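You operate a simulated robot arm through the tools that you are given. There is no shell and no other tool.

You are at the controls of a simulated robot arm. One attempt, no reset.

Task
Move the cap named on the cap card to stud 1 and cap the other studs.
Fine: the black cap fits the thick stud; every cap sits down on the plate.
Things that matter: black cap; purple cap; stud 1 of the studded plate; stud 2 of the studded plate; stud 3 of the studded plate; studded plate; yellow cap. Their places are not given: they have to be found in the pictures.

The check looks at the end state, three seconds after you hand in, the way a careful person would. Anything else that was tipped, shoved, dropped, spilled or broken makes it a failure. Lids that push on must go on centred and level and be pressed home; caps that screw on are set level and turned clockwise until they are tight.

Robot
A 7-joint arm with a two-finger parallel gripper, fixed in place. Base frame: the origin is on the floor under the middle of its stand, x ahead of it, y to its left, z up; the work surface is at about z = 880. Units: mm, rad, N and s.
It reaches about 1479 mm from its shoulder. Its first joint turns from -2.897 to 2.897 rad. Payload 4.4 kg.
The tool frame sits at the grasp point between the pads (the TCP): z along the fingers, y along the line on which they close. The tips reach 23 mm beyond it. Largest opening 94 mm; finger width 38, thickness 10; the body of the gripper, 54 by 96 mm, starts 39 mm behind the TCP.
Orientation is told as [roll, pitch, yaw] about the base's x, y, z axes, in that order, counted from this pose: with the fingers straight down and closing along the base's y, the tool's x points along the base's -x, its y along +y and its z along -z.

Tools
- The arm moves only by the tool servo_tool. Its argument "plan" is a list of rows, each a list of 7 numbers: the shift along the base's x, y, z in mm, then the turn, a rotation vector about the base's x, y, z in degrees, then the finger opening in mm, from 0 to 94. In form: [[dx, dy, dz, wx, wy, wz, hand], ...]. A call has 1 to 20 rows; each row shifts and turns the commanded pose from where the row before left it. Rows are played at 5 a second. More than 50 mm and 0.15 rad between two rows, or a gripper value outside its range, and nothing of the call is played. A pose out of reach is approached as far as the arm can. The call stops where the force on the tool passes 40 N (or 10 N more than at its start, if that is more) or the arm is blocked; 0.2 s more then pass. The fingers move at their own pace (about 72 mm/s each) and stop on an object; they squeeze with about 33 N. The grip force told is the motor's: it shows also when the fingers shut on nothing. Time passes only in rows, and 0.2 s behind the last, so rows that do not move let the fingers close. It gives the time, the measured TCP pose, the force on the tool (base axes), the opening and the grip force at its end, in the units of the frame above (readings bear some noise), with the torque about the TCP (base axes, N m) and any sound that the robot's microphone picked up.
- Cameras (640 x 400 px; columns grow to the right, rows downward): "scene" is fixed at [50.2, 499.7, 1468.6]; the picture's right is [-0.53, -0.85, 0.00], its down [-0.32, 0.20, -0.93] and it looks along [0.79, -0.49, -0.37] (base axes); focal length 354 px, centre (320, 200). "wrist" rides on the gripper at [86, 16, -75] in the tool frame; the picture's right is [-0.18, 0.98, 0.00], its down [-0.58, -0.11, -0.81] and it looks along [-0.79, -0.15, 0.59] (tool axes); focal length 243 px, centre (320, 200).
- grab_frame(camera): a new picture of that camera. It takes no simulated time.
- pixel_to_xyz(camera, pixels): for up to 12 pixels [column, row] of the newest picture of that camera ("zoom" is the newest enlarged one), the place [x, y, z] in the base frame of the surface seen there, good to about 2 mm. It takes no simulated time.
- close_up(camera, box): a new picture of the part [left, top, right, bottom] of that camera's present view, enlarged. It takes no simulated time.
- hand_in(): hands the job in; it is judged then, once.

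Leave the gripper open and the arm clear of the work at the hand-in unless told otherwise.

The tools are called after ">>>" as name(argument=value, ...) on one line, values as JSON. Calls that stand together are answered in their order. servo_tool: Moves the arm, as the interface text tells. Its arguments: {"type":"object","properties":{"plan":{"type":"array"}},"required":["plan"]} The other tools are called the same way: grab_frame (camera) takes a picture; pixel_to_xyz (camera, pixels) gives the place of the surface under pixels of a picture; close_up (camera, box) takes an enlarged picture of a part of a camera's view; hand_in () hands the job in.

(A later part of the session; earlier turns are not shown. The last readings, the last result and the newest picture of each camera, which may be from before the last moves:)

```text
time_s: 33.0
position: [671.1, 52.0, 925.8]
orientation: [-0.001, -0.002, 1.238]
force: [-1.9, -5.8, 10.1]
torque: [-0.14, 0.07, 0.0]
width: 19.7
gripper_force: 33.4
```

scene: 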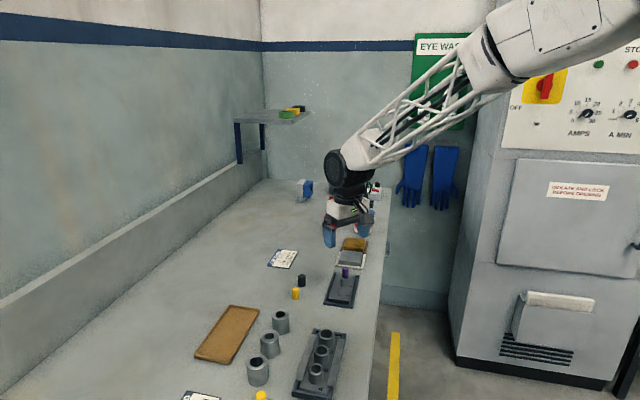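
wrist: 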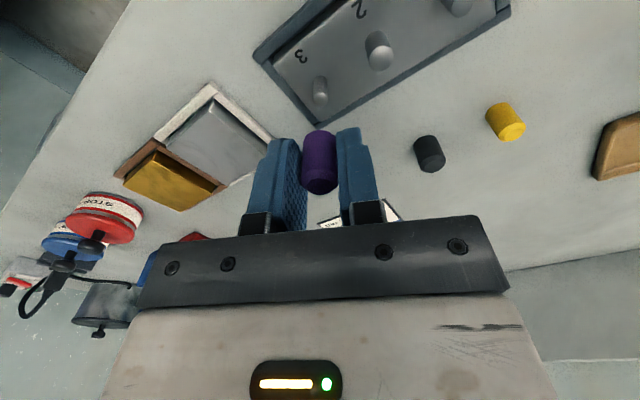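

>>> servo_tool(plan=[[0, -0.2, 0, 0, 0, -7, 10], [0, 0, 0, 0, 0, -7, 10], [0, 0, 0, 0, 0, -7, 10], [0, 0, 0, 0, 0, -7, 10], [0, 0, 0, 0, 0, -7, 10], [0, 0, 0, 0, 0, 0, 10]])

>>> close_up(camera="wrist", box=[260, 90, 380, 190])

>>> close_up(camera="scene", box=[330, 276, 346, 296])

```text
time_s: 34.4
position: [669.8, 49.7, 923.6]
orientation: [0.001, 0.001, 0.627]
force: [-1.9, 0.4, 5.6]
torque: [0.06, 0.07, 0.02]
width: 19.6
gripper_force: 33.1
```

```text
4.00 times, centred on (320, 140) of wrist
```

zoom: 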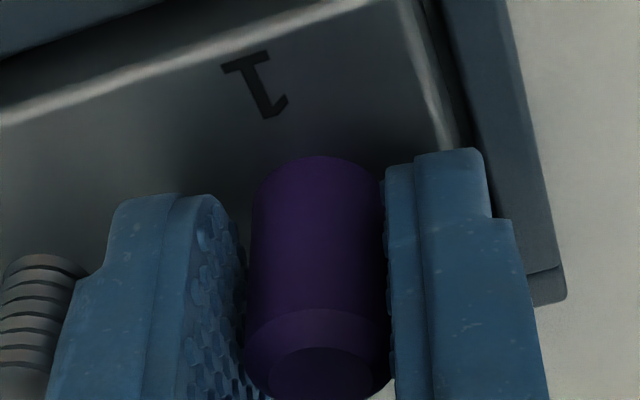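

```text
16.00 times, centred on (338, 286) of scene
```

zoom: 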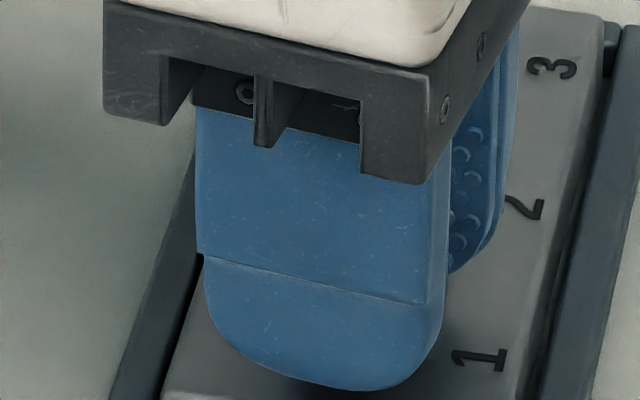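

Turned about 59° clockwise so far; Fz eased from 10 to 5.6 N. Continuing clockwise and watching the torque about z for tightness.

>>> servo_tool(plan=[[0, 0, 0, 0, 0, -7, 10], [0, 0, -0.1, 0, 0, -7, 10], [0, 0, 0, 0, 0, -7, 10], [0, 0, -0.1, 0, 0, -7, 10], [0, 0, 0, 0, 0, -7, 10], [0, 0, 0, 0, 0, 0, 10]])

```text
time_s: 35.8
position: [669.3, 50.3, 924.8]
orientation: [0.0, -0.002, 0.016]
force: [-2.7, -1.0, 20.9]
torque: [-0.05, 0.09, -0.02]
width: 19.5
gripper_force: 32.9
```

Fz rose to 21 N while torque stays near zero, so the cap still turns freely. I'll continue clockwise without extra downward feed.

>>> servo_tool(plan=[[0, 0, 0, 0, 0, -7, 10], [0, 0, 0, 0, 0, -7, 10], [0, 0, 0, 0, 0, -7, 10], [0, 0, 0, 0, 0, -7, 10], [0, 0, 0, 0, 0, -7, 10], [0, 0, 0, 0, 0, 0, 10]])

>>> close_up(camera="wrist", box=[260, 100, 380, 200])

>>> close_up(camera="scene", box=[330, 276, 346, 296])

```text
time_s: 37.2
position: [670.5, 52.2, 924.9]
orientation: [0.001, -0.003, -0.595]
force: [-4.4, 4.0, 25.4]
torque: [0.08, 0.13, 0.02]
width: 20.0
gripper_force: 32.9
```

```text
4.00 times, centred on (320, 150) of wrist
```

zoom: 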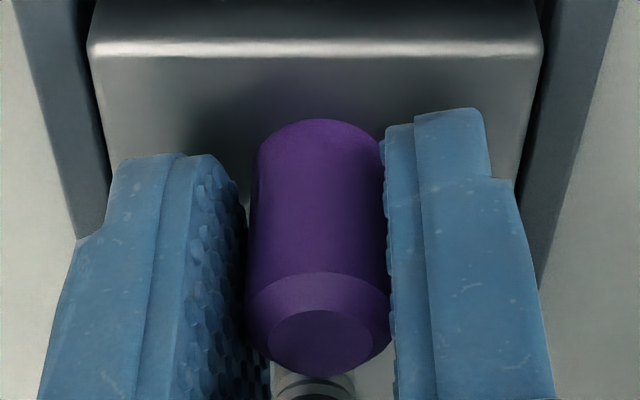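

```text
16.00 times, centred on (338, 286) of scene
```

zoom: 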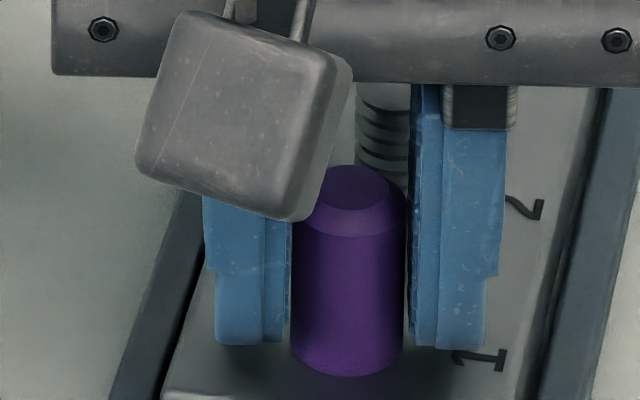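

In the scene view the cap's lower rim (row 378) lies about where a seated cap should be, and it hasn't slipped in the pads. To learn if the thread has engaged, I'll relieve the push and then pull up very gently: a downward pull would mean it's held.

>>> servo_tool(plan=[[0, 0, 0.4, 0, 0, 0, 10], [0, 0, 0.4, 0, 0, 0, 10], [0, 0, 0.4, 0, 0, 0, 10], [0, 0, 0, 0, 0, 0, 10]])

```text
time_s: 38.2
position: [669.5, 51.4, 924.0]
orientation: [0.0, 0.001, -0.593]
force: [0.2, -0.4, -0.1]
torque: [0.0, 0.01, 0.04]
width: 19.4
gripper_force: 32.8
```

>>> servo_tool(plan=[[0, 0, 0.4, 0, 0, 0, 10], [0, 0, 0.4, 0, 0, 0, 10], [0, 0, 0.4, 0, 0, 0, 10], [0, 0, 0, 0, 0, 0, 10]])

>>> close_up(camera="scene", box=[330, 276, 346, 296])

>>> close_up(camera="wrist", box=[260, 100, 380, 200])

```text
time_s: 39.2
position: [670.6, 52.0, 925.3]
orientation: [0.0, -0.001, -0.594]
force: [-0.3, 0.0, 0.3]
torque: [0.01, 0.01, 0.03]
width: 19.1
gripper_force: 32.5
```

```text
16.00 times, centred on (338, 286) of scene
```

zoom: 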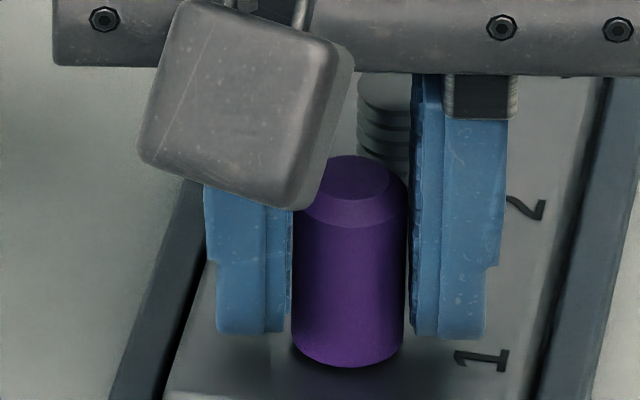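

```text
4.00 times, centred on (320, 150) of wrist
```

zoom: 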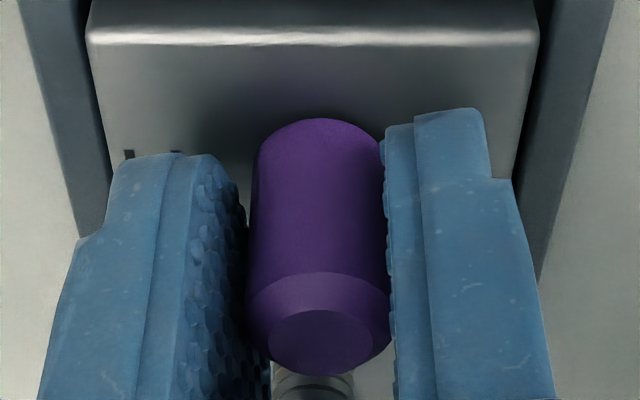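

The cap lifts freely, so no thread is holding it; it simply rests over the stud. I'll lower it back to light contact, release it, raise the gripper, and measure whether the cap truly sits on the plate compared with its earlier height on stud 3.

>>> servo_tool(plan=[[0, 0, -0.6, 0, 0, 0, 10], [0, 0, -0.6, 0, 0, 0, 10], [0, 0, -0.5, 0, 0, 0, 10], [0, 0, 0, 0, 0, 0, 10], [0, 0, 0, 0, 0, 0, 34], [0, 0, 0, 0, 0, 0, 34], [0, 0, 0, 0, 0, 0, 34]])

>>> close_up(camera="scene", box=[330, 276, 346, 296])

>>> close_up(camera="wrist", box=[260, 100, 380, 200])

```text
time_s: 40.8
position: [668.9, 51.0, 924.6]
orientation: [0.0, -0.001, -0.595]
force: [0.0, -0.2, 0.4]
torque: [-0.03, -0.01, 0.01]
width: 33.9
gripper_force: 0.1
```

```text
16.00 times, centred on (338, 286) of scene
```

zoom: 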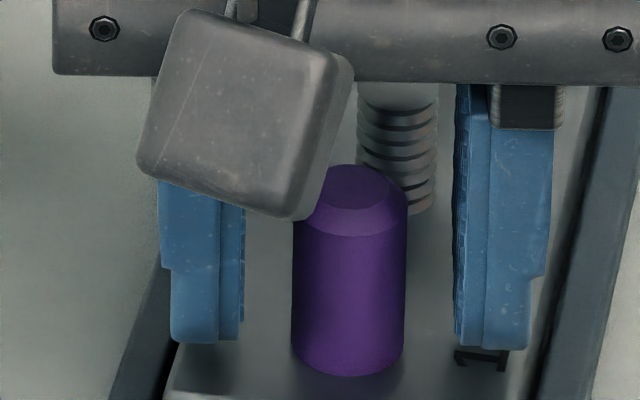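

```text
4.00 times, centred on (320, 150) of wrist
```

zoom: 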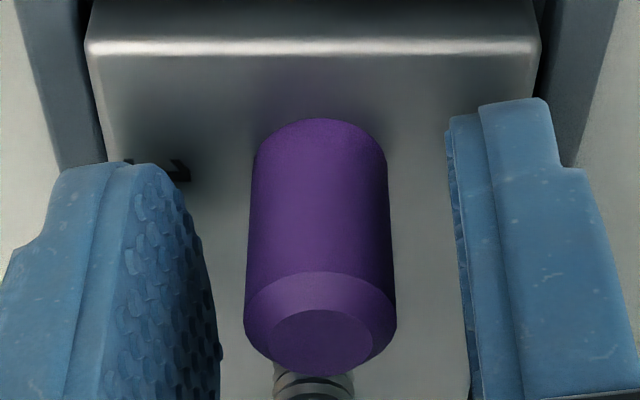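

Released; the cap stands. Now raising the gripper straight up to look.

>>> servo_tool(plan=[[0, 0, 5, 0, 0, 0, 36], [0, 0, 10, 0, 0, 0, 36], [0, 0, 15, 0, 0, 0, 36], [0, 0, 20, 0, 0, 0, 36], [0, 0, 20, 0, 0, 0, 40], [0, 0, 0, 0, 0, 0, 40]])

>>> close_up(camera="scene", box=[318, 262, 366, 310])

>>> close_up(camera="scene", box=[330, 272, 350, 296])

```text
time_s: 42.2
position: [670.1, 51.6, 995.4]
orientation: [-0.001, -0.002, -0.595]
force: [0.2, -1.2, 0.0]
torque: [0.03, 0.01, 0.01]
width: 40.0
gripper_force: 0.0
```

```text
8.33 times, centred on (342, 286) of scene
```

zoom: 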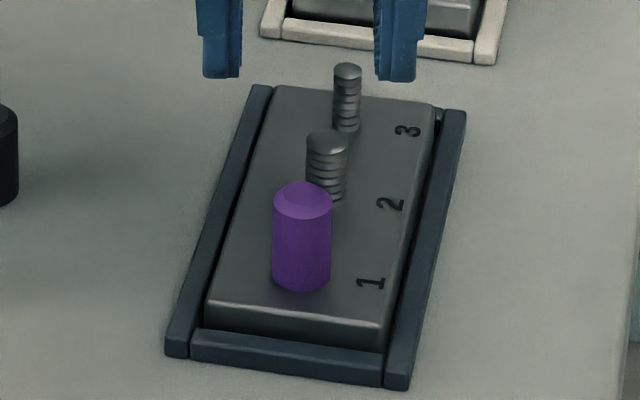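

```text
16.00 times, centred on (340, 284) of scene
```

zoom: 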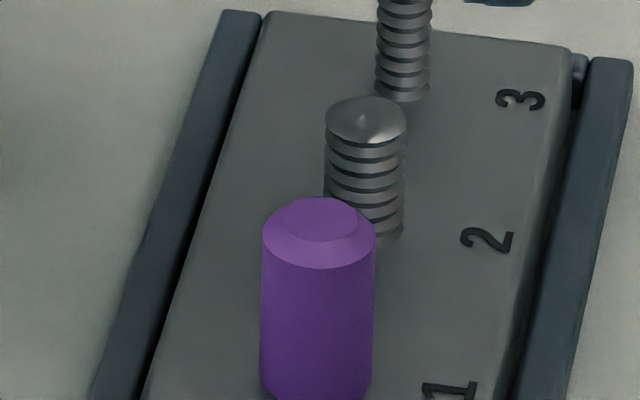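

The cap stands upright on stud 1. I'll measure its top height (it read 926.9 from this camera when on stud 3).

>>> pixel_to_xyz(camera="zoom", pixels=[[318, 218], [300, 218], [336, 218], [318, 208], [318, 230], [308, 212], [328, 212], [308, 226], [328, 226], [318, 222], [310, 218], [326, 218]])

>>> pixel_to_xyz(camera="zoom", pixels=[[365, 120], [350, 120], [380, 120], [365, 110], [365, 130], [358, 115], [450, 170], [440, 250], [430, 330], [220, 200], [200, 300], [300, 150]])

>>> grab_frame(camera="wrist")

```text
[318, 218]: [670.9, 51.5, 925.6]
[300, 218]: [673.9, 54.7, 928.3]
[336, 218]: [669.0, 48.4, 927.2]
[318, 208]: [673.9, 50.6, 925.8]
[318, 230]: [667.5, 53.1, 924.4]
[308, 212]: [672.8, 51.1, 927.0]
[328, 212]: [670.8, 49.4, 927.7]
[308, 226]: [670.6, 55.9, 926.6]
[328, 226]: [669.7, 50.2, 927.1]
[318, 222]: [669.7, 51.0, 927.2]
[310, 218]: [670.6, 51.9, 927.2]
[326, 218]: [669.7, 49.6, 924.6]
```

```text
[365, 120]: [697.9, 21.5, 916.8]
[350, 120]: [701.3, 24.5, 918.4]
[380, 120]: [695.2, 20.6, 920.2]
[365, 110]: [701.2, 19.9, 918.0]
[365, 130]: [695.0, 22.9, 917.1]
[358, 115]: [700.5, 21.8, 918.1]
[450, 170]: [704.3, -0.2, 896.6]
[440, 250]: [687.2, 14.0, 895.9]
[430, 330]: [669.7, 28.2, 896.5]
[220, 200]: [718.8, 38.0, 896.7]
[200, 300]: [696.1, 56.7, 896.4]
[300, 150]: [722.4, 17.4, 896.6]
```

```text
taken
```

wrist: 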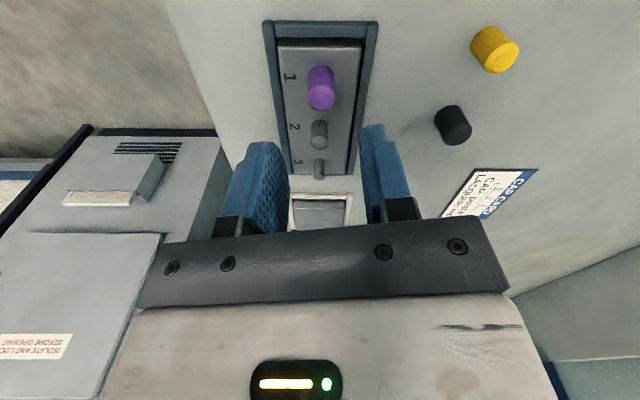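

Average cap top is 926.6 now versus 926.9 before, with the plate at 896.4, so purple is fully down on the plate on stud 1. Next is the black cap for the thick stud 2. I'll enlarge the black and yellow caps to locate them.

>>> close_up(camera="scene", box=[285, 268, 317, 304])

>>> close_up(camera="wrist", box=[420, 10, 540, 160])

```text
11.11 times, centred on (301, 286) of scene
```

zoom: 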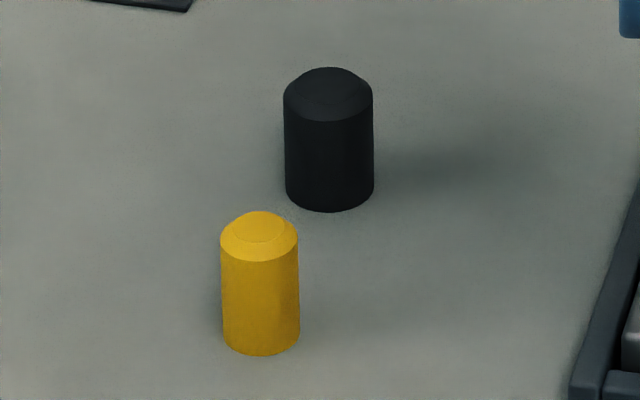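

```text
2.67 times, centred on (480, 85) of wrist
```

zoom: 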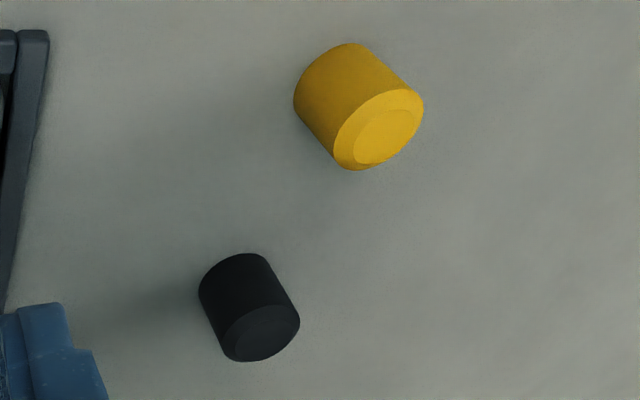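

>>> pixel_to_xyz(camera="zoom", pixels=[[262, 332], [250, 332], [274, 332], [262, 322], [262, 343], [270, 325], [385, 132], [370, 138], [400, 125], [380, 120], [390, 145], [378, 140]])

>>> close_up(camera="scene", box=[285, 268, 317, 304])

>>> pixel_to_xyz(camera="zoom", pixels=[[330, 84], [315, 84], [345, 84], [330, 76], [330, 93], [320, 90], [260, 227], [248, 227], [272, 227], [260, 219], [260, 236], [252, 222]])

```text
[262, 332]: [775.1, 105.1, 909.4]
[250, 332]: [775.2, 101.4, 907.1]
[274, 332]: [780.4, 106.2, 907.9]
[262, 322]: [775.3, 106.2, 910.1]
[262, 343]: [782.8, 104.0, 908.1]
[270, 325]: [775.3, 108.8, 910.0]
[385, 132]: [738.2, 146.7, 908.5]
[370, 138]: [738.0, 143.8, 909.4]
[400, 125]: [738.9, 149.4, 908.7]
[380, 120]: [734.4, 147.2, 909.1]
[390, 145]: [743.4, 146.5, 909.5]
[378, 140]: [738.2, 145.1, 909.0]
```

```text
11.11 times, centred on (301, 286) of scene
```

zoom: 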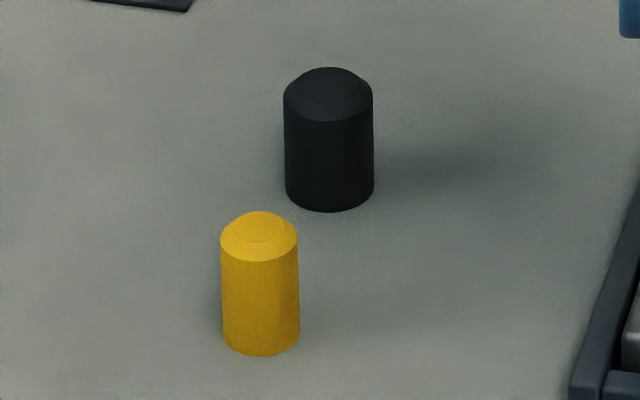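

```text
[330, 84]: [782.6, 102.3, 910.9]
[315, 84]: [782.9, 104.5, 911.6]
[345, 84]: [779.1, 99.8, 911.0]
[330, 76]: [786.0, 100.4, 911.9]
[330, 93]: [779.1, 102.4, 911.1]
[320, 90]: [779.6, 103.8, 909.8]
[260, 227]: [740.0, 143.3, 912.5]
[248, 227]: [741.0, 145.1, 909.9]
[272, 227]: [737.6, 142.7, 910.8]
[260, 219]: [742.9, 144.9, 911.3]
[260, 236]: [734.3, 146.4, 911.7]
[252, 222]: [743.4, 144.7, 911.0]
```

Black top centre is about (779, 103.5, 910), diameter 22; yellow about (739, 145.5), diameter 18.5. I'll move above the black cap with yaw -45° and look from the wrist.

>>> servo_tool(plan=[[18.2, 8.8, 0, 0, 0, -5.5, 60], [18.2, 8.8, 0, 0, 0, -5.5, 60], [18.2, 8.8, 0, 0, 0, 0, 60], [18.2, 8.8, 0, 0, 0, 0, 60], [18.2, 8.8, 0, 0, 0, 0, 60], [18.25, 8.55, -10, 0, 0, 0, 60], [0, 0, -15, 0, 0, 0, 60], [0, 0, -10, 0, 0, 0, 60], [0, 0, 0, 0, 0, 0, 60], [0, 0, 0, 0, 0, 0, 60]])

>>> grab_frame(camera="wrist")

>>> close_up(camera="wrist", box=[240, 60, 400, 160])

```text
time_s: 44.4
position: [780.0, 105.5, 960.7]
orientation: [-0.001, 0.0, -0.785]
force: [0.3, 0.7, 0.0]
torque: [0.01, -0.02, 0.01]
width: 59.9
gripper_force: 0.1
```

```text
taken
```

wrist: 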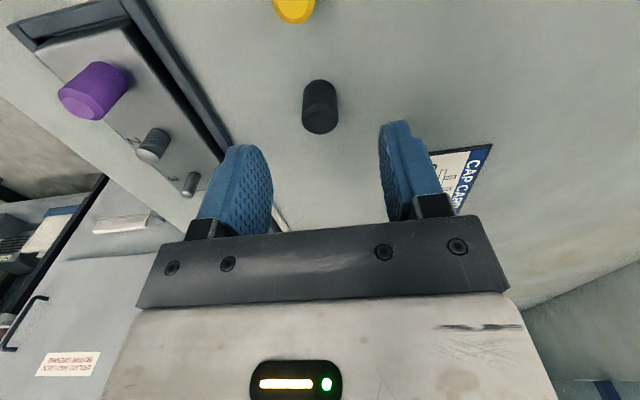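

```text
4.00 times, centred on (320, 110) of wrist
```

zoom: 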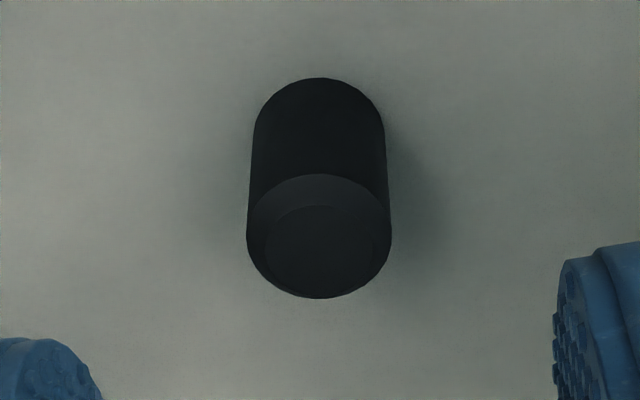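

The black cap's axis is at column 320 (centred across), and it lies about 1.8 mm further ahead of the tool, matching the scene estimate (780.5, 102.3). I'll shift (+1.3, -1.2) and lower until the fingers straddle the cap top.

>>> servo_tool(plan=[[1.3, -1.2, -8, 0, 0, 0, 50], [0, 0, -10, 0, 0, 0, 50], [0, 0, -10, 0, 0, 0, 50], [0, 0, -7, 0, 0, 0, 50], [0, 0, 0, 0, 0, 0, 50], [0, 0, 0, 0, 0, 0, 50]])

>>> close_up(camera="wrist", box=[220, 90, 420, 215])

```text
time_s: 45.8
position: [782.6, 104.4, 924.4]
orientation: [-0.001, -0.003, -0.785]
force: [0.0, -0.1, -0.5]
torque: [-0.02, -0.02, 0.01]
width: 50.1
gripper_force: 0.0
```

```text
3.20 times, centred on (320, 152) of wrist
```

zoom: 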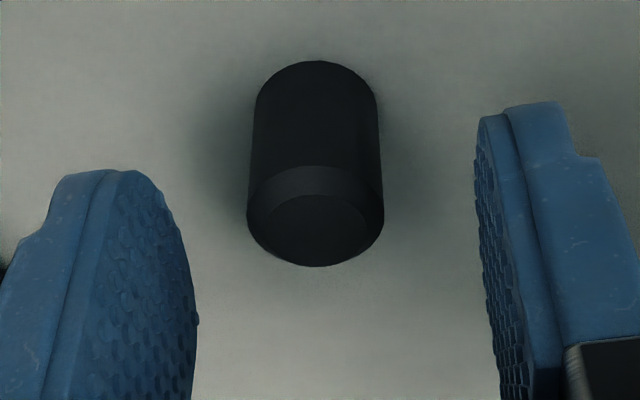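

Well centred (axis at zoom column 316, which is about 0.2 mm off the grip centre). Lowering to TCP about 908.5 (tips 5 mm above the table) and closing.

>>> servo_tool(plan=[[-0.1, -0.1, -6, 0, 0, 0, 50], [0, 0, -6, 0, 0, 0, 50], [0, 0, -4.6, 0, 0, 0, 45], [0, 0, 0, 0, 0, 0, 30], [0, 0, 0, 0, 0, 0, 30]])

>>> close_up(camera="wrist", box=[220, 80, 420, 205])

```text
time_s: 47.0
position: [779.9, 103.1, 907.7]
orientation: [-0.001, -0.002, -0.785]
force: [-0.1, 0.0, 0.9]
torque: [-0.01, 0.01, 0.01]
width: 29.9
gripper_force: 0.0
```

```text
3.20 times, centred on (320, 142) of wrist
```

zoom: 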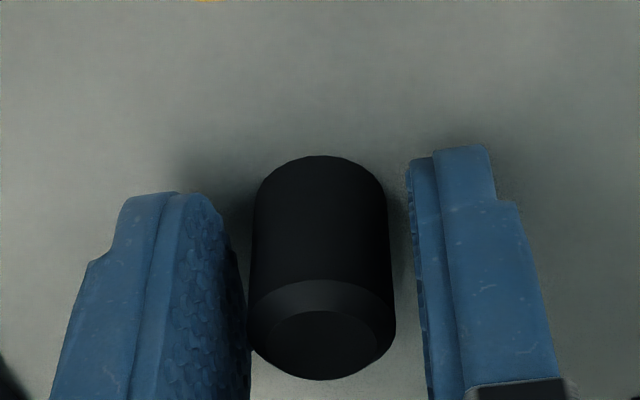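

>>> servo_tool(plan=[[0, 0, 0, 0, 0, 0, 18], [0, 0, 0, 0, 0, 0, 12], [0, 0, 0, 0, 0, 0, 12], [0, 0, 0, 0, 0, 0, 12]])

>>> close_up(camera="wrist", box=[220, 80, 420, 205])

```text
time_s: 48.0
position: [780.0, 103.0, 906.6]
orientation: [-0.001, 0.0, -0.786]
force: [-1.1, 0.3, 0.3]
torque: [-0.03, 0.01, 0.02]
width: 24.1
gripper_force: 33.0
```

```text
3.20 times, centred on (320, 142) of wrist
```

zoom: 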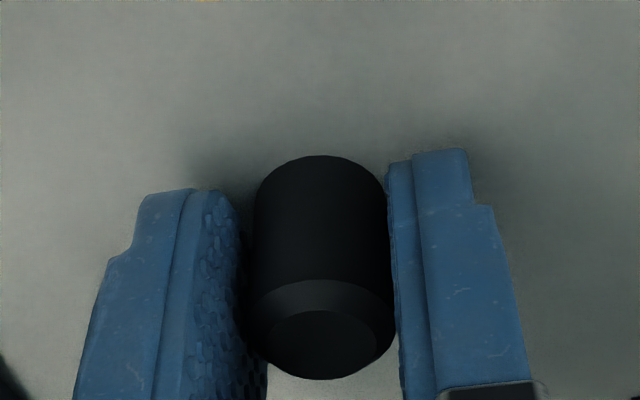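

Black is held (width 24). I'll lift it straight up 80 mm, carry it to above stud 2 (about (699.7, 21.1) commanded) and lower to hover above it.

>>> servo_tool(plan=[[0, 0, 3, 0, 0, 0, 12], [0, 0, 8, 0, 0, 0, 12], [0, 0, 15, 0, 0, 0, 12], [0, 0, 20, 0, 0, 0, 12], [0, 0, 20, 0, 0, 0, 12], [0, 0, 15, 0, 0, 0, 12], [-16.1, -16.2, 0, 0, 0, 0, 12], [-16.1, -16.2, 0, 0, 0, 0, 12], [-16.1, -16.2, 0, 0, 0, 0, 12], [-16.1, -16.2, 0, 0, 0, 0, 12], [-16.1, -16.3, 0, 0, 0, 0, 12], [0, 0, -14, 0, 0, 0, 12], [0, 0, -12, 0, 0, 0, 12], [0, 0, -8, 0, 0, 0, 12], [0, 0, 0, 0, 0, 0, 12], [0, 0, 0, 0, 0, 0, 12]])

>>> close_up(camera="wrist", box=[240, 70, 400, 170])

>>> close_up(camera="scene", box=[330, 260, 354, 290])

```text
time_s: 51.4
position: [700.2, 22.0, 954.1]
orientation: [0.001, -0.003, -0.787]
force: [0.7, 0.0, -0.8]
torque: [0.0, 0.02, -0.01]
width: 24.3
gripper_force: 32.9
```

```text
4.00 times, centred on (320, 120) of wrist
```

zoom: 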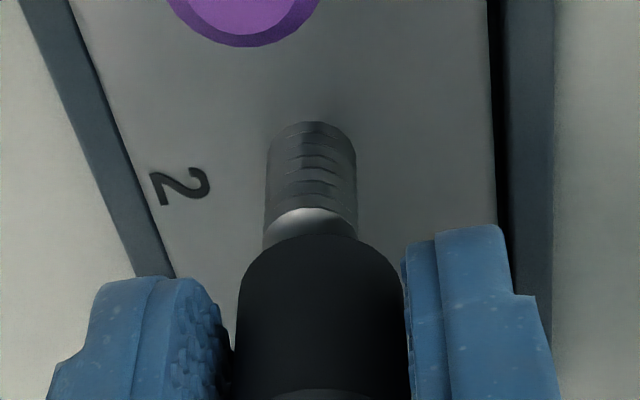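

```text
13.33 times, centred on (342, 275) of scene
```

zoom: 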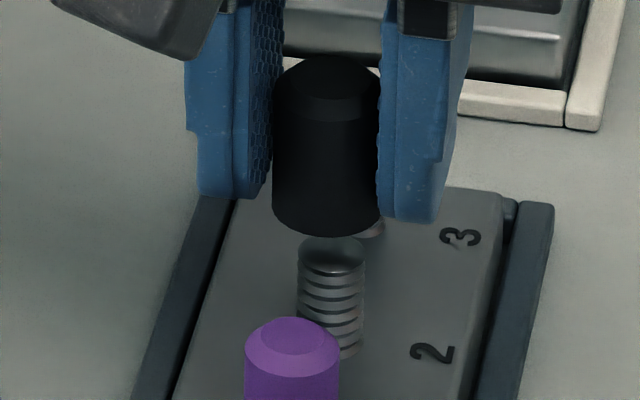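

Scene: cap axis at zoom column 325.5 versus stud about 334. Wrist: stud at 311 versus cap 321.5. Both say move about (-0.9, -1.3). I'll apply that and rotate +75° while hovering (tips at about 932, above purple's top 927) to check the other direction.

>>> servo_tool(plan=[[-0.9, -1.3, 2, 0, 0, 7.5, 12], [0, 0, 0, 0, 0, 7.5, 12], [0, 0, 0, 0, 0, 7.5, 12], [0, 0, 0, 0, 0, 7.5, 12], [0, 0, 0, 0, 0, 7.5, 12], [0, 0, 0, 0, 0, 7.5, 12], [0, 0, 0, 0, 0, 7.5, 12], [0, 0, 0, 0, 0, 7.5, 12], [0, 0, 0, 0, 0, 7.5, 12], [0, 0, 0, 0, 0, 7.5, 12], [0, 0, -2, 0, 0, 0, 12], [0, 0, 0, 0, 0, 0, 12], [0, 0, 0, 0, 0, 0, 12]])

>>> close_up(camera="wrist", box=[240, 70, 400, 170])

>>> close_up(camera="scene", box=[330, 260, 354, 290])

```text
time_s: 54.2
position: [699.0, 19.6, 955.2]
orientation: [0.0, -0.002, 0.522]
force: [-0.1, -0.2, 0.3]
torque: [-0.02, -0.03, -0.02]
width: 24.4
gripper_force: 33.1
```

```text
4.00 times, centred on (320, 120) of wrist
```

zoom: 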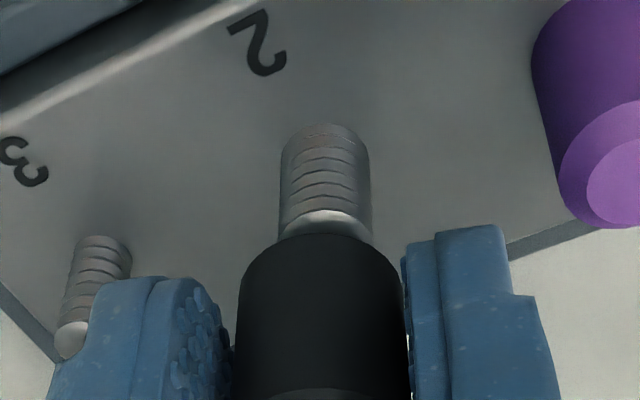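

```text
13.33 times, centred on (342, 275) of scene
```

zoom: 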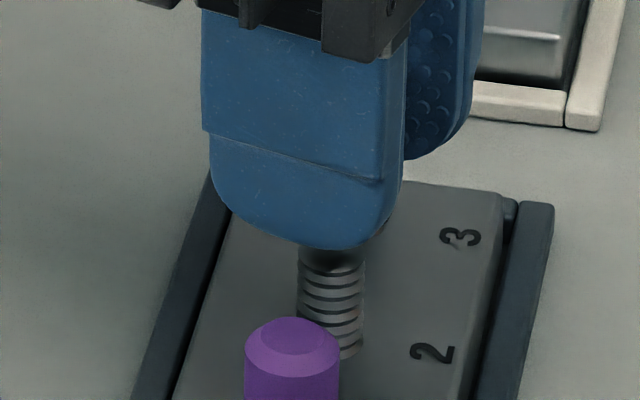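

In this view the stud is at 325 and the cap at 322.5, about 0.4 mm. Solving both views puts stud 2 near (698.6, 20.5). I'll rotate another 65° to yaw 95°, where the scene camera can also see an edge of the cap, and check there.

>>> servo_tool(plan=[[0, 0, 0, 0, 0, 7.5, 12], [0, 0, 0, 0, 0, 7.5, 12], [0, 0, 0, 0, 0, 7.5, 12], [0, 0, 0, 0, 0, 7.5, 12], [0, 0, 0, 0, 0, 7.5, 12], [0, 0, 0, 0, 0, 7.5, 12], [0, 0, 0, 0, 0, 7.5, 12], [0, 0, 0, 0, 0, 7.5, 12], [0, 0, 0, 0, 0, 5, 12], [0, 0, -3, 0, 0, 0, 12], [0, 0, -3, 0, 0, 0, 12], [0, 0, 0, 0, 0, 0, 12]])

>>> close_up(camera="wrist", box=[260, 90, 380, 165])

>>> close_up(camera="scene", box=[334, 265, 350, 285])

```text
time_s: 56.8
position: [698.6, 20.0, 949.6]
orientation: [0.0, -0.002, 1.656]
force: [0.9, 0.5, -0.2]
torque: [0.03, -0.02, -0.02]
width: 24.0
gripper_force: 33.2
```

```text
5.33 times, centred on (320, 128) of wrist
```

zoom: 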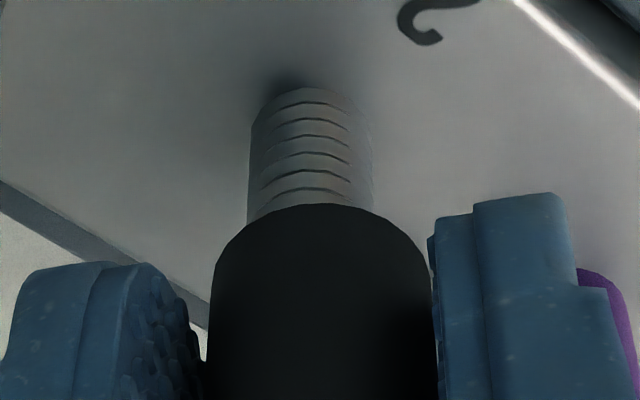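

```text
16.00 times, centred on (342, 275) of scene
```

zoom: 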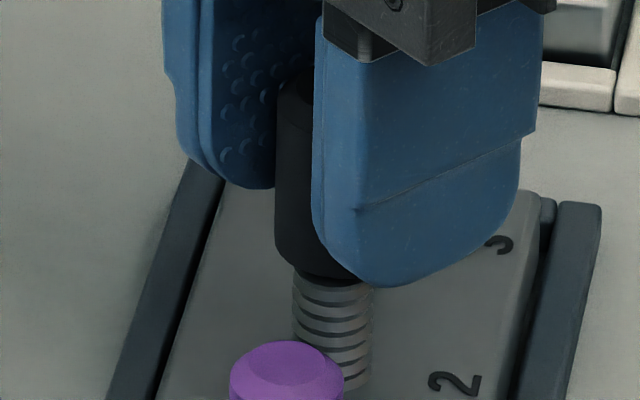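

At yaw 95° the wrist view shows the stud at 311 versus the cap at 321.5, while the scene view shows the cap about 0.7 mm right of the stud. I'll first let the arm settle and look again.

>>> servo_tool(plan=[[0, 0, 0, 0, 0, 0, 12], [0, 0, 0, 0, 0, 0, 12], [0, 0, 0, 0, 0, 0, 12], [0, 0, 0, 0, 0, 0, 12], [0, 0, 0, 0, 0, 0, 12]])

>>> close_up(camera="wrist", box=[260, 90, 380, 165])

```text
time_s: 58.0
position: [698.5, 19.6, 950.0]
orientation: [0.0, -0.003, 1.657]
force: [0.2, -0.1, -0.5]
torque: [-0.05, 0.01, -0.02]
width: 24.2
gripper_force: 32.9
```

```text
5.33 times, centred on (320, 128) of wrist
```

zoom: 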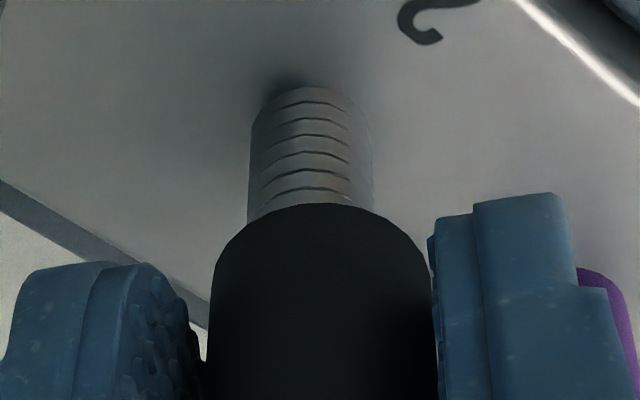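

Steady, same picture. I'll shift (+1.1, +0.15) and check both views again.

>>> servo_tool(plan=[[1.1, 0.15, 0, 0, 0, 0, 12], [0, 0, 0, 0, 0, 0, 12], [0, 0, 0, 0, 0, 0, 12]])

>>> close_up(camera="wrist", box=[260, 90, 380, 165])

>>> close_up(camera="scene", box=[334, 265, 350, 285])

```text
time_s: 58.8
position: [699.8, 19.6, 949.5]
orientation: [0.0, -0.002, 1.658]
force: [0.7, -0.1, 0.2]
torque: [0.0, -0.02, 0.0]
width: 24.4
gripper_force: 32.7
```

```text
5.33 times, centred on (320, 128) of wrist
```

zoom: 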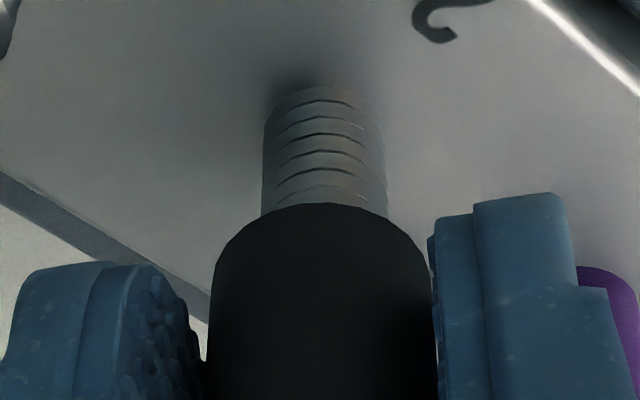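

```text
16.00 times, centred on (342, 275) of scene
```

zoom: 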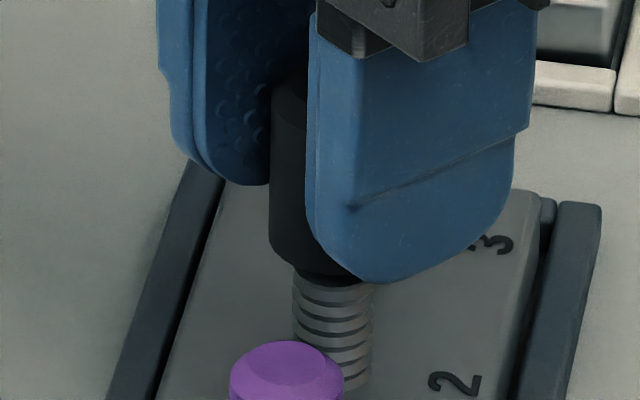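

Nearly aligned: stud at 325, cap at 321.5; scene matches. I'll nudge (-0.3, +0.15) and lower 5 mm slowly.

>>> servo_tool(plan=[[-0.3, 0.15, -1, 0, 0, 0, 12], [0, 0, -1, 0, 0, 0, 12], [0, 0, -1, 0, 0, 0, 12], [0, 0, -1, 0, 0, 0, 12], [0, 0, -1, 0, 0, 0, 12], [0, 0, 0, 0, 0, 0, 12]])

>>> close_up(camera="wrist", box=[260, 90, 380, 165])

>>> close_up(camera="scene", box=[334, 265, 350, 285])

```text
time_s: 60.2
position: [699.5, 20.7, 945.3]
orientation: [0.0, -0.001, 1.658]
force: [0.2, -0.2, -1.0]
torque: [0.02, -0.02, 0.01]
width: 24.0
gripper_force: 33.1
```

```text
5.33 times, centred on (320, 128) of wrist
```

zoom: 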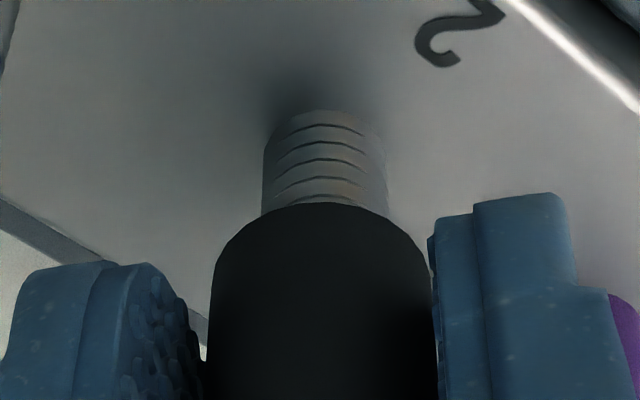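

```text
16.00 times, centred on (342, 275) of scene
```

zoom: 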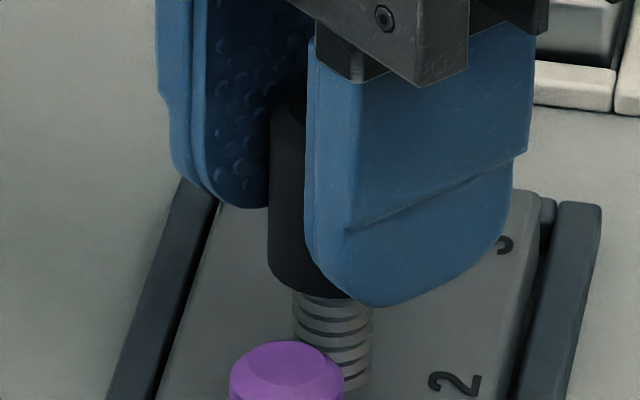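

No contact force; the cap mouth is at about the stud top. Nudge -0.3 in x and continue down 4 mm.

>>> servo_tool(plan=[[-0.3, 0, -1, 0, 0, 0, 12], [0, 0, -1, 0, 0, 0, 12], [0, 0, -1, 0, 0, 0, 12], [0, 0, -1, 0, 0, 0, 12], [0, 0, 0, 0, 0, 0, 12]])

>>> close_up(camera="wrist", box=[260, 90, 380, 165])

>>> close_up(camera="scene", box=[334, 265, 350, 285])

```text
time_s: 61.4
position: [700.2, 21.2, 940.7]
orientation: [0.0, -0.002, 1.659]
force: [-0.8, 0.0, -1.0]
torque: [-0.01, 0.03, 0.01]
width: 24.4
gripper_force: 32.7
```

```text
5.33 times, centred on (320, 128) of wrist
```

zoom: 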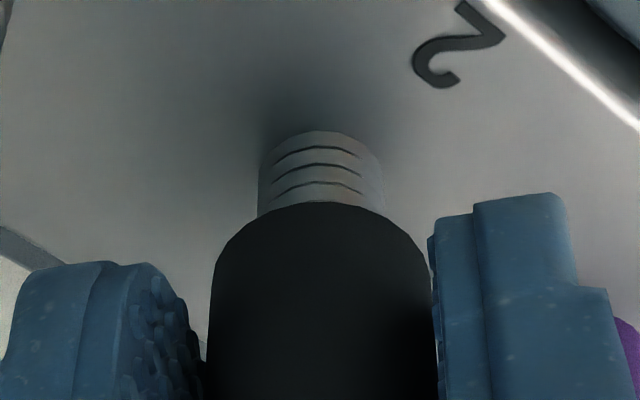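

```text
16.00 times, centred on (342, 275) of scene
```

zoom: 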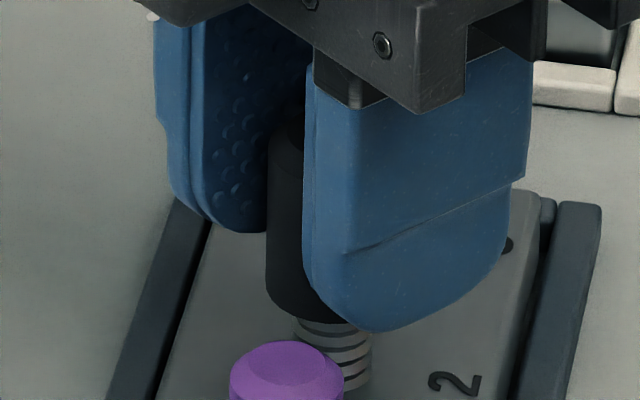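

Aligned (321 vs 321.5), no force. Down 4 mm more.

>>> servo_tool(plan=[[0, -0.1, -1, 0, 0, 0, 12], [0, 0, -1, 0, 0, 0, 12], [0, 0, -1, 0, 0, 0, 12], [0, 0, -1, 0, 0, 0, 12], [0, 0, 0, 0, 0, 0, 12]])

>>> close_up(camera="wrist", box=[260, 90, 380, 165])

>>> close_up(camera="scene", box=[334, 265, 350, 285])

```text
time_s: 62.6
position: [700.3, 20.8, 938.3]
orientation: [0.0, -0.002, 1.658]
force: [0.0, 0.4, -0.3]
torque: [-0.03, 0.01, 0.0]
width: 24.3
gripper_force: 32.9
```

```text
5.33 times, centred on (320, 128) of wrist
```

zoom: 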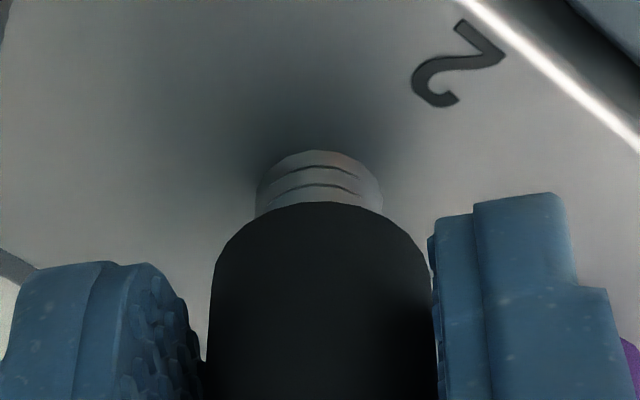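

```text
16.00 times, centred on (342, 275) of scene
```

zoom: 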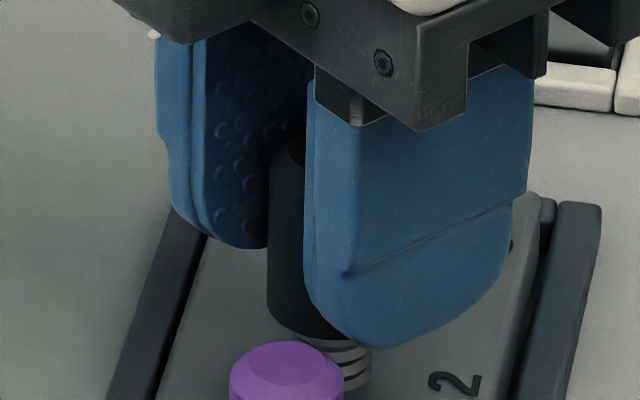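

Sliding down freely. Continuing.

>>> servo_tool(plan=[[0, 0, -1, 0, 0, 0, 12], [0, 0, -1, 0, 0, 0, 12], [0, 0, -1, 0, 0, 0, 12], [0, 0, -1, 0, 0, 0, 12], [0, 0, 0, 0, 0, 0, 12]])

>>> close_up(camera="wrist", box=[260, 90, 380, 165])

>>> close_up(camera="scene", box=[334, 265, 350, 285])

```text
time_s: 63.8
position: [699.6, 20.1, 932.3]
orientation: [0.0, -0.002, 1.658]
force: [-1.2, -0.2, -0.2]
torque: [-0.02, -0.05, 0.01]
width: 23.9
gripper_force: 33.3
```

```text
5.33 times, centred on (320, 128) of wrist
```

zoom: 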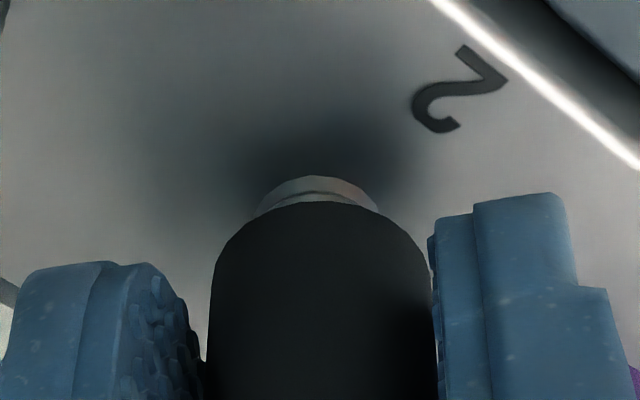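

```text
16.00 times, centred on (342, 275) of scene
```

zoom: 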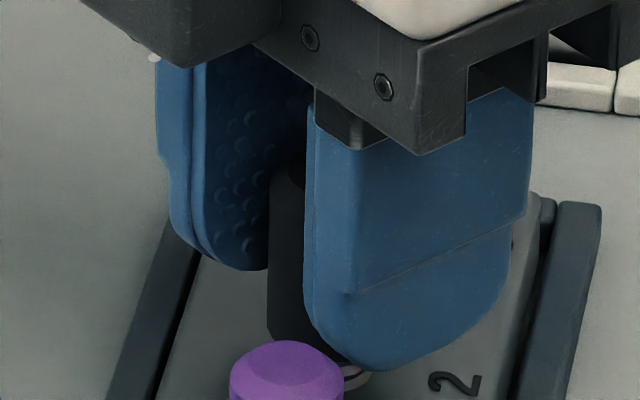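

>>> servo_tool(plan=[[0.2, 0, -0.8, 0, 0, 0, 12], [0, 0, -0.8, 0, 0, 0, 12], [0, 0, -0.8, 0, 0, 0, 12], [0, 0, -0.8, 0, 0, 0, 12], [0, 0, -0.8, 0, 0, 0, 12], [0, 0, 0, 0, 0, 0, 12]])

```text
time_s: 65.2
position: [699.1, 20.6, 930.1]
orientation: [-0.001, -0.001, 1.659]
force: [-0.2, -0.2, 0.0]
torque: [-0.01, -0.02, -0.03]
width: 24.3
gripper_force: 33.3
```

>>> servo_tool(plan=[[0, 0, -0.6, 0, 0, 0, 12], [0, 0, -0.6, 0, 0, 0, 12], [0, 0, -0.6, 0, 0, 0, 12], [0, 0, -0.4, 0, 0, 0, 12], [0, 0, 0, 0, 0, 0, 12]])

```text
time_s: 66.4
position: [699.4, 19.9, 927.0]
orientation: [-0.001, -0.002, 1.659]
force: [1.3, -0.9, -0.5]
torque: [-0.04, 0.01, -0.02]
width: 24.3
gripper_force: 33.0
```

No contact yet at about 2 mm above the expected seat. Small steps down now.

>>> servo_tool(plan=[[0, 0, -0.5, 0, 0, 0, 12], [0, 0, -0.5, 0, 0, 0, 12], [0, 0, 0, 0, 0, 0, 12]])

>>> close_up(camera="scene", box=[334, 265, 350, 285])

```text
time_s: 67.2
position: [698.8, 19.3, 925.8]
orientation: [-0.001, -0.003, 1.657]
force: [-0.5, 0.1, 0.0]
torque: [-0.01, 0.01, 0.0]
width: 24.2
gripper_force: 32.9
```

```text
16.00 times, centred on (342, 275) of scene
```

zoom: 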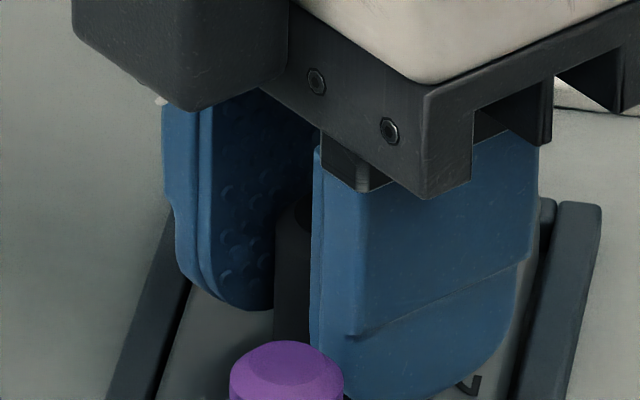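

>>> servo_tool(plan=[[0, 0, -0.4, 0, 0, 0, 12], [0, 0, -0.4, 0, 0, 0, 12], [0, 0, 0, 0, 0, 0, 12]])

```text
time_s: 68.0
position: [699.7, 19.5, 923.3]
orientation: [-0.001, -0.001, 1.658]
force: [-0.2, -1.8, -0.2]
torque: [0.02, -0.05, -0.01]
width: 24.1
gripper_force: 32.9
```

>>> servo_tool(plan=[[0, 0, -0.4, 0, 0, 0, 12], [0, 0, -0.3, 0, 0, 0, 12], [0, 0, 0, 0, 0, 0, 12]])

```text
time_s: 68.8
position: [699.9, 19.4, 925.2]
orientation: [-0.002, -0.001, 1.659]
force: [-3.1, 1.9, 4.8]
torque: [0.04, 0.11, 0.04]
width: 24.3
gripper_force: 32.7
```

Contact: Fz about 5 N, so the black cap reached the plate. I'll turn it clockwise under light pressure to see whether any thread tightens.

>>> servo_tool(plan=[[0, 0, 0, 0, 0, -7, 12], [0, 0, 0, 0, 0, -7, 12], [0, 0, 0, 0, 0, -7, 12], [0, 0, 0, 0, 0, -7, 12], [0, 0, 0, 0, 0, -7, 12], [0, 0, 0, 0, 0, 0, 12]])

```text
time_s: 70.2
position: [699.8, 19.2, 922.8]
orientation: [-0.001, -0.002, 1.045]
force: [6.0, -0.6, 6.7]
torque: [-0.04, -0.18, 0.0]
width: 24.2
gripper_force: 32.8
```

>>> servo_tool(plan=[[0.3, 0, 0, 0, 0, -7, 12], [0, 0, 0, 0, 0, -7, 12], [0, 0, 0, 0, 0, -7, 12], [0, 0, 0, 0, 0, -7, 12], [0, 0, 0, 0, 0, -7, 12], [0, 0, 0, 0, 0, 0, 12]])

```text
time_s: 71.6
position: [700.6, 19.8, 924.2]
orientation: [-0.001, -0.004, 0.435]
force: [8.6, 2.4, 19.7]
torque: [0.04, -0.23, -0.03]
width: 24.3
gripper_force: 33.0
```

>>> servo_tool(plan=[[0.4, 0.1, 0.2, 0, 0, -7, 12], [0, 0, 0.1, 0, 0, -7, 12], [0, 0, 0, 0, 0, -7, 12], [0, 0, 0, 0, 0, -7, 12], [0, 0, 0, 0, 0, -7, 12], [0, 0, 0, 0, 0, 0, 12]])

>>> close_up(camera="scene", box=[330, 260, 354, 290])

```text
time_s: 73.0
position: [700.6, 20.9, 924.3]
orientation: [0.001, -0.001, -0.178]
force: [-3.2, -2.8, 1.5]
torque: [-0.09, 0.06, 0.0]
width: 24.2
gripper_force: 33.0
```

```text
13.33 times, centred on (342, 275) of scene
```

zoom: 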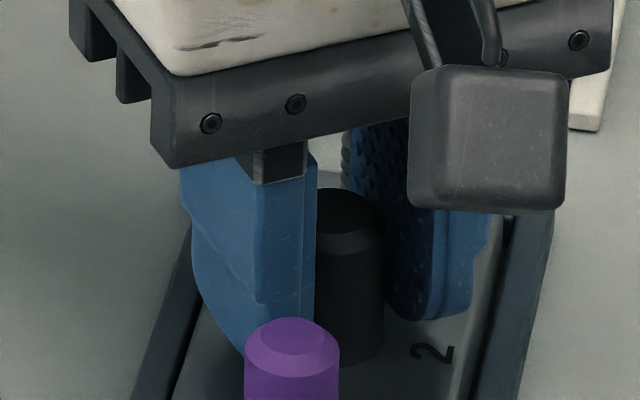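

Purple is undisturbed. I'll turn the last 35° to yaw -45° with a slight press down, then do a gentle pull test.

>>> servo_tool(plan=[[-0.1, -0.1, -0.2, 0, 0, -7, 12], [0, 0, -0.2, 0, 0, -7, 12], [0, 0, -0.1, 0, 0, -7, 12], [0, 0, 0, 0, 0, -7, 12], [0, 0, 0, 0, 0, -7, 12], [0, 0, 0, 0, 0, 0, 12]])

```text
time_s: 74.4
position: [701.7, 20.3, 923.9]
orientation: [0.001, -0.002, -0.787]
force: [-6.2, 2.0, 16.7]
torque: [-0.02, 0.16, 0.0]
width: 24.3
gripper_force: 33.5
```

No torque builds up at all (0.0 N m with 17 N of press), so these caps simply slip on and sit on the plate. I'll ease the pressure, release, and raise the gripper to check the black cap.

>>> servo_tool(plan=[[0.2, 0, 0.4, 0, 0, 0, 12], [0, 0, 0, 0, 0, 0, 12], [0, 0, 0, 0, 0, 0, 40], [0, 0, 0, 0, 0, 0, 40], [0, 0, 0, 0, 0, 0, 40], [0, 0, 5, 0, 0, 0, 42], [0, 0, 10, 0, 0, 0, 42], [0, 0, 15, 0, 0, 0, 42], [0, 0, 20, 0, 0, 0, 42], [0, 0, 20, 0, 0, 0, 42], [0, 0, 0, 0, 0, 0, 42]])

>>> close_up(camera="scene", box=[318, 258, 366, 306])

>>> close_up(camera="scene", box=[332, 264, 352, 289])

>>> grab_frame(camera="wrist")

```text
time_s: 76.8
position: [700.0, 19.6, 994.1]
orientation: [0.001, -0.002, -0.786]
force: [-0.5, -0.9, 0.0]
torque: [-0.01, 0.01, -0.01]
width: 42.0
gripper_force: 0.1
```

```text
8.33 times, centred on (342, 282) of scene
```

zoom: 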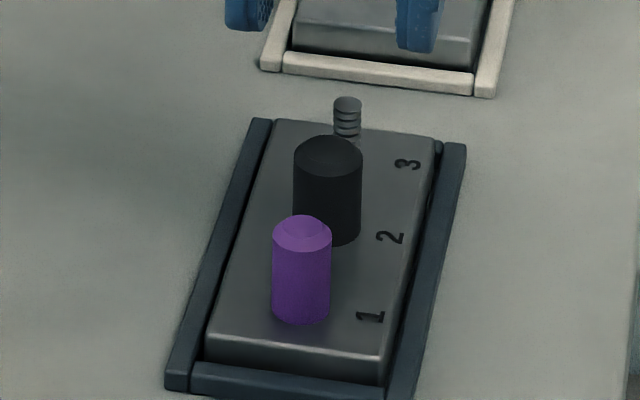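

```text
16.00 times, centred on (342, 276) of scene
```

zoom: 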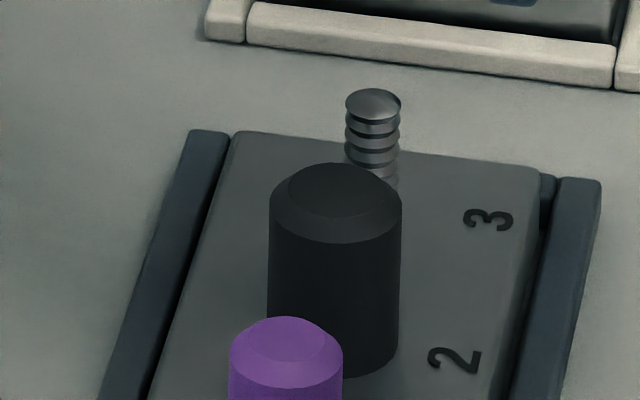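

```text
taken
```

wrist: 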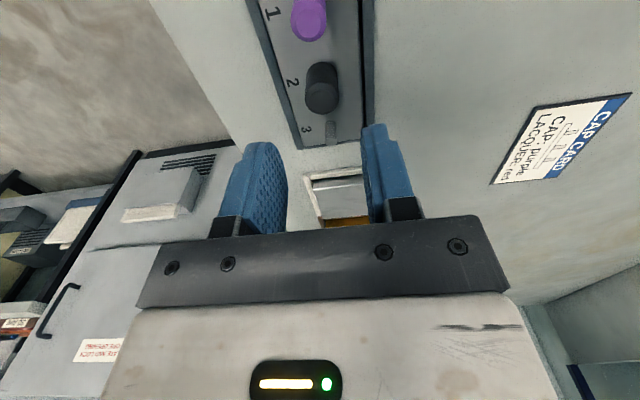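

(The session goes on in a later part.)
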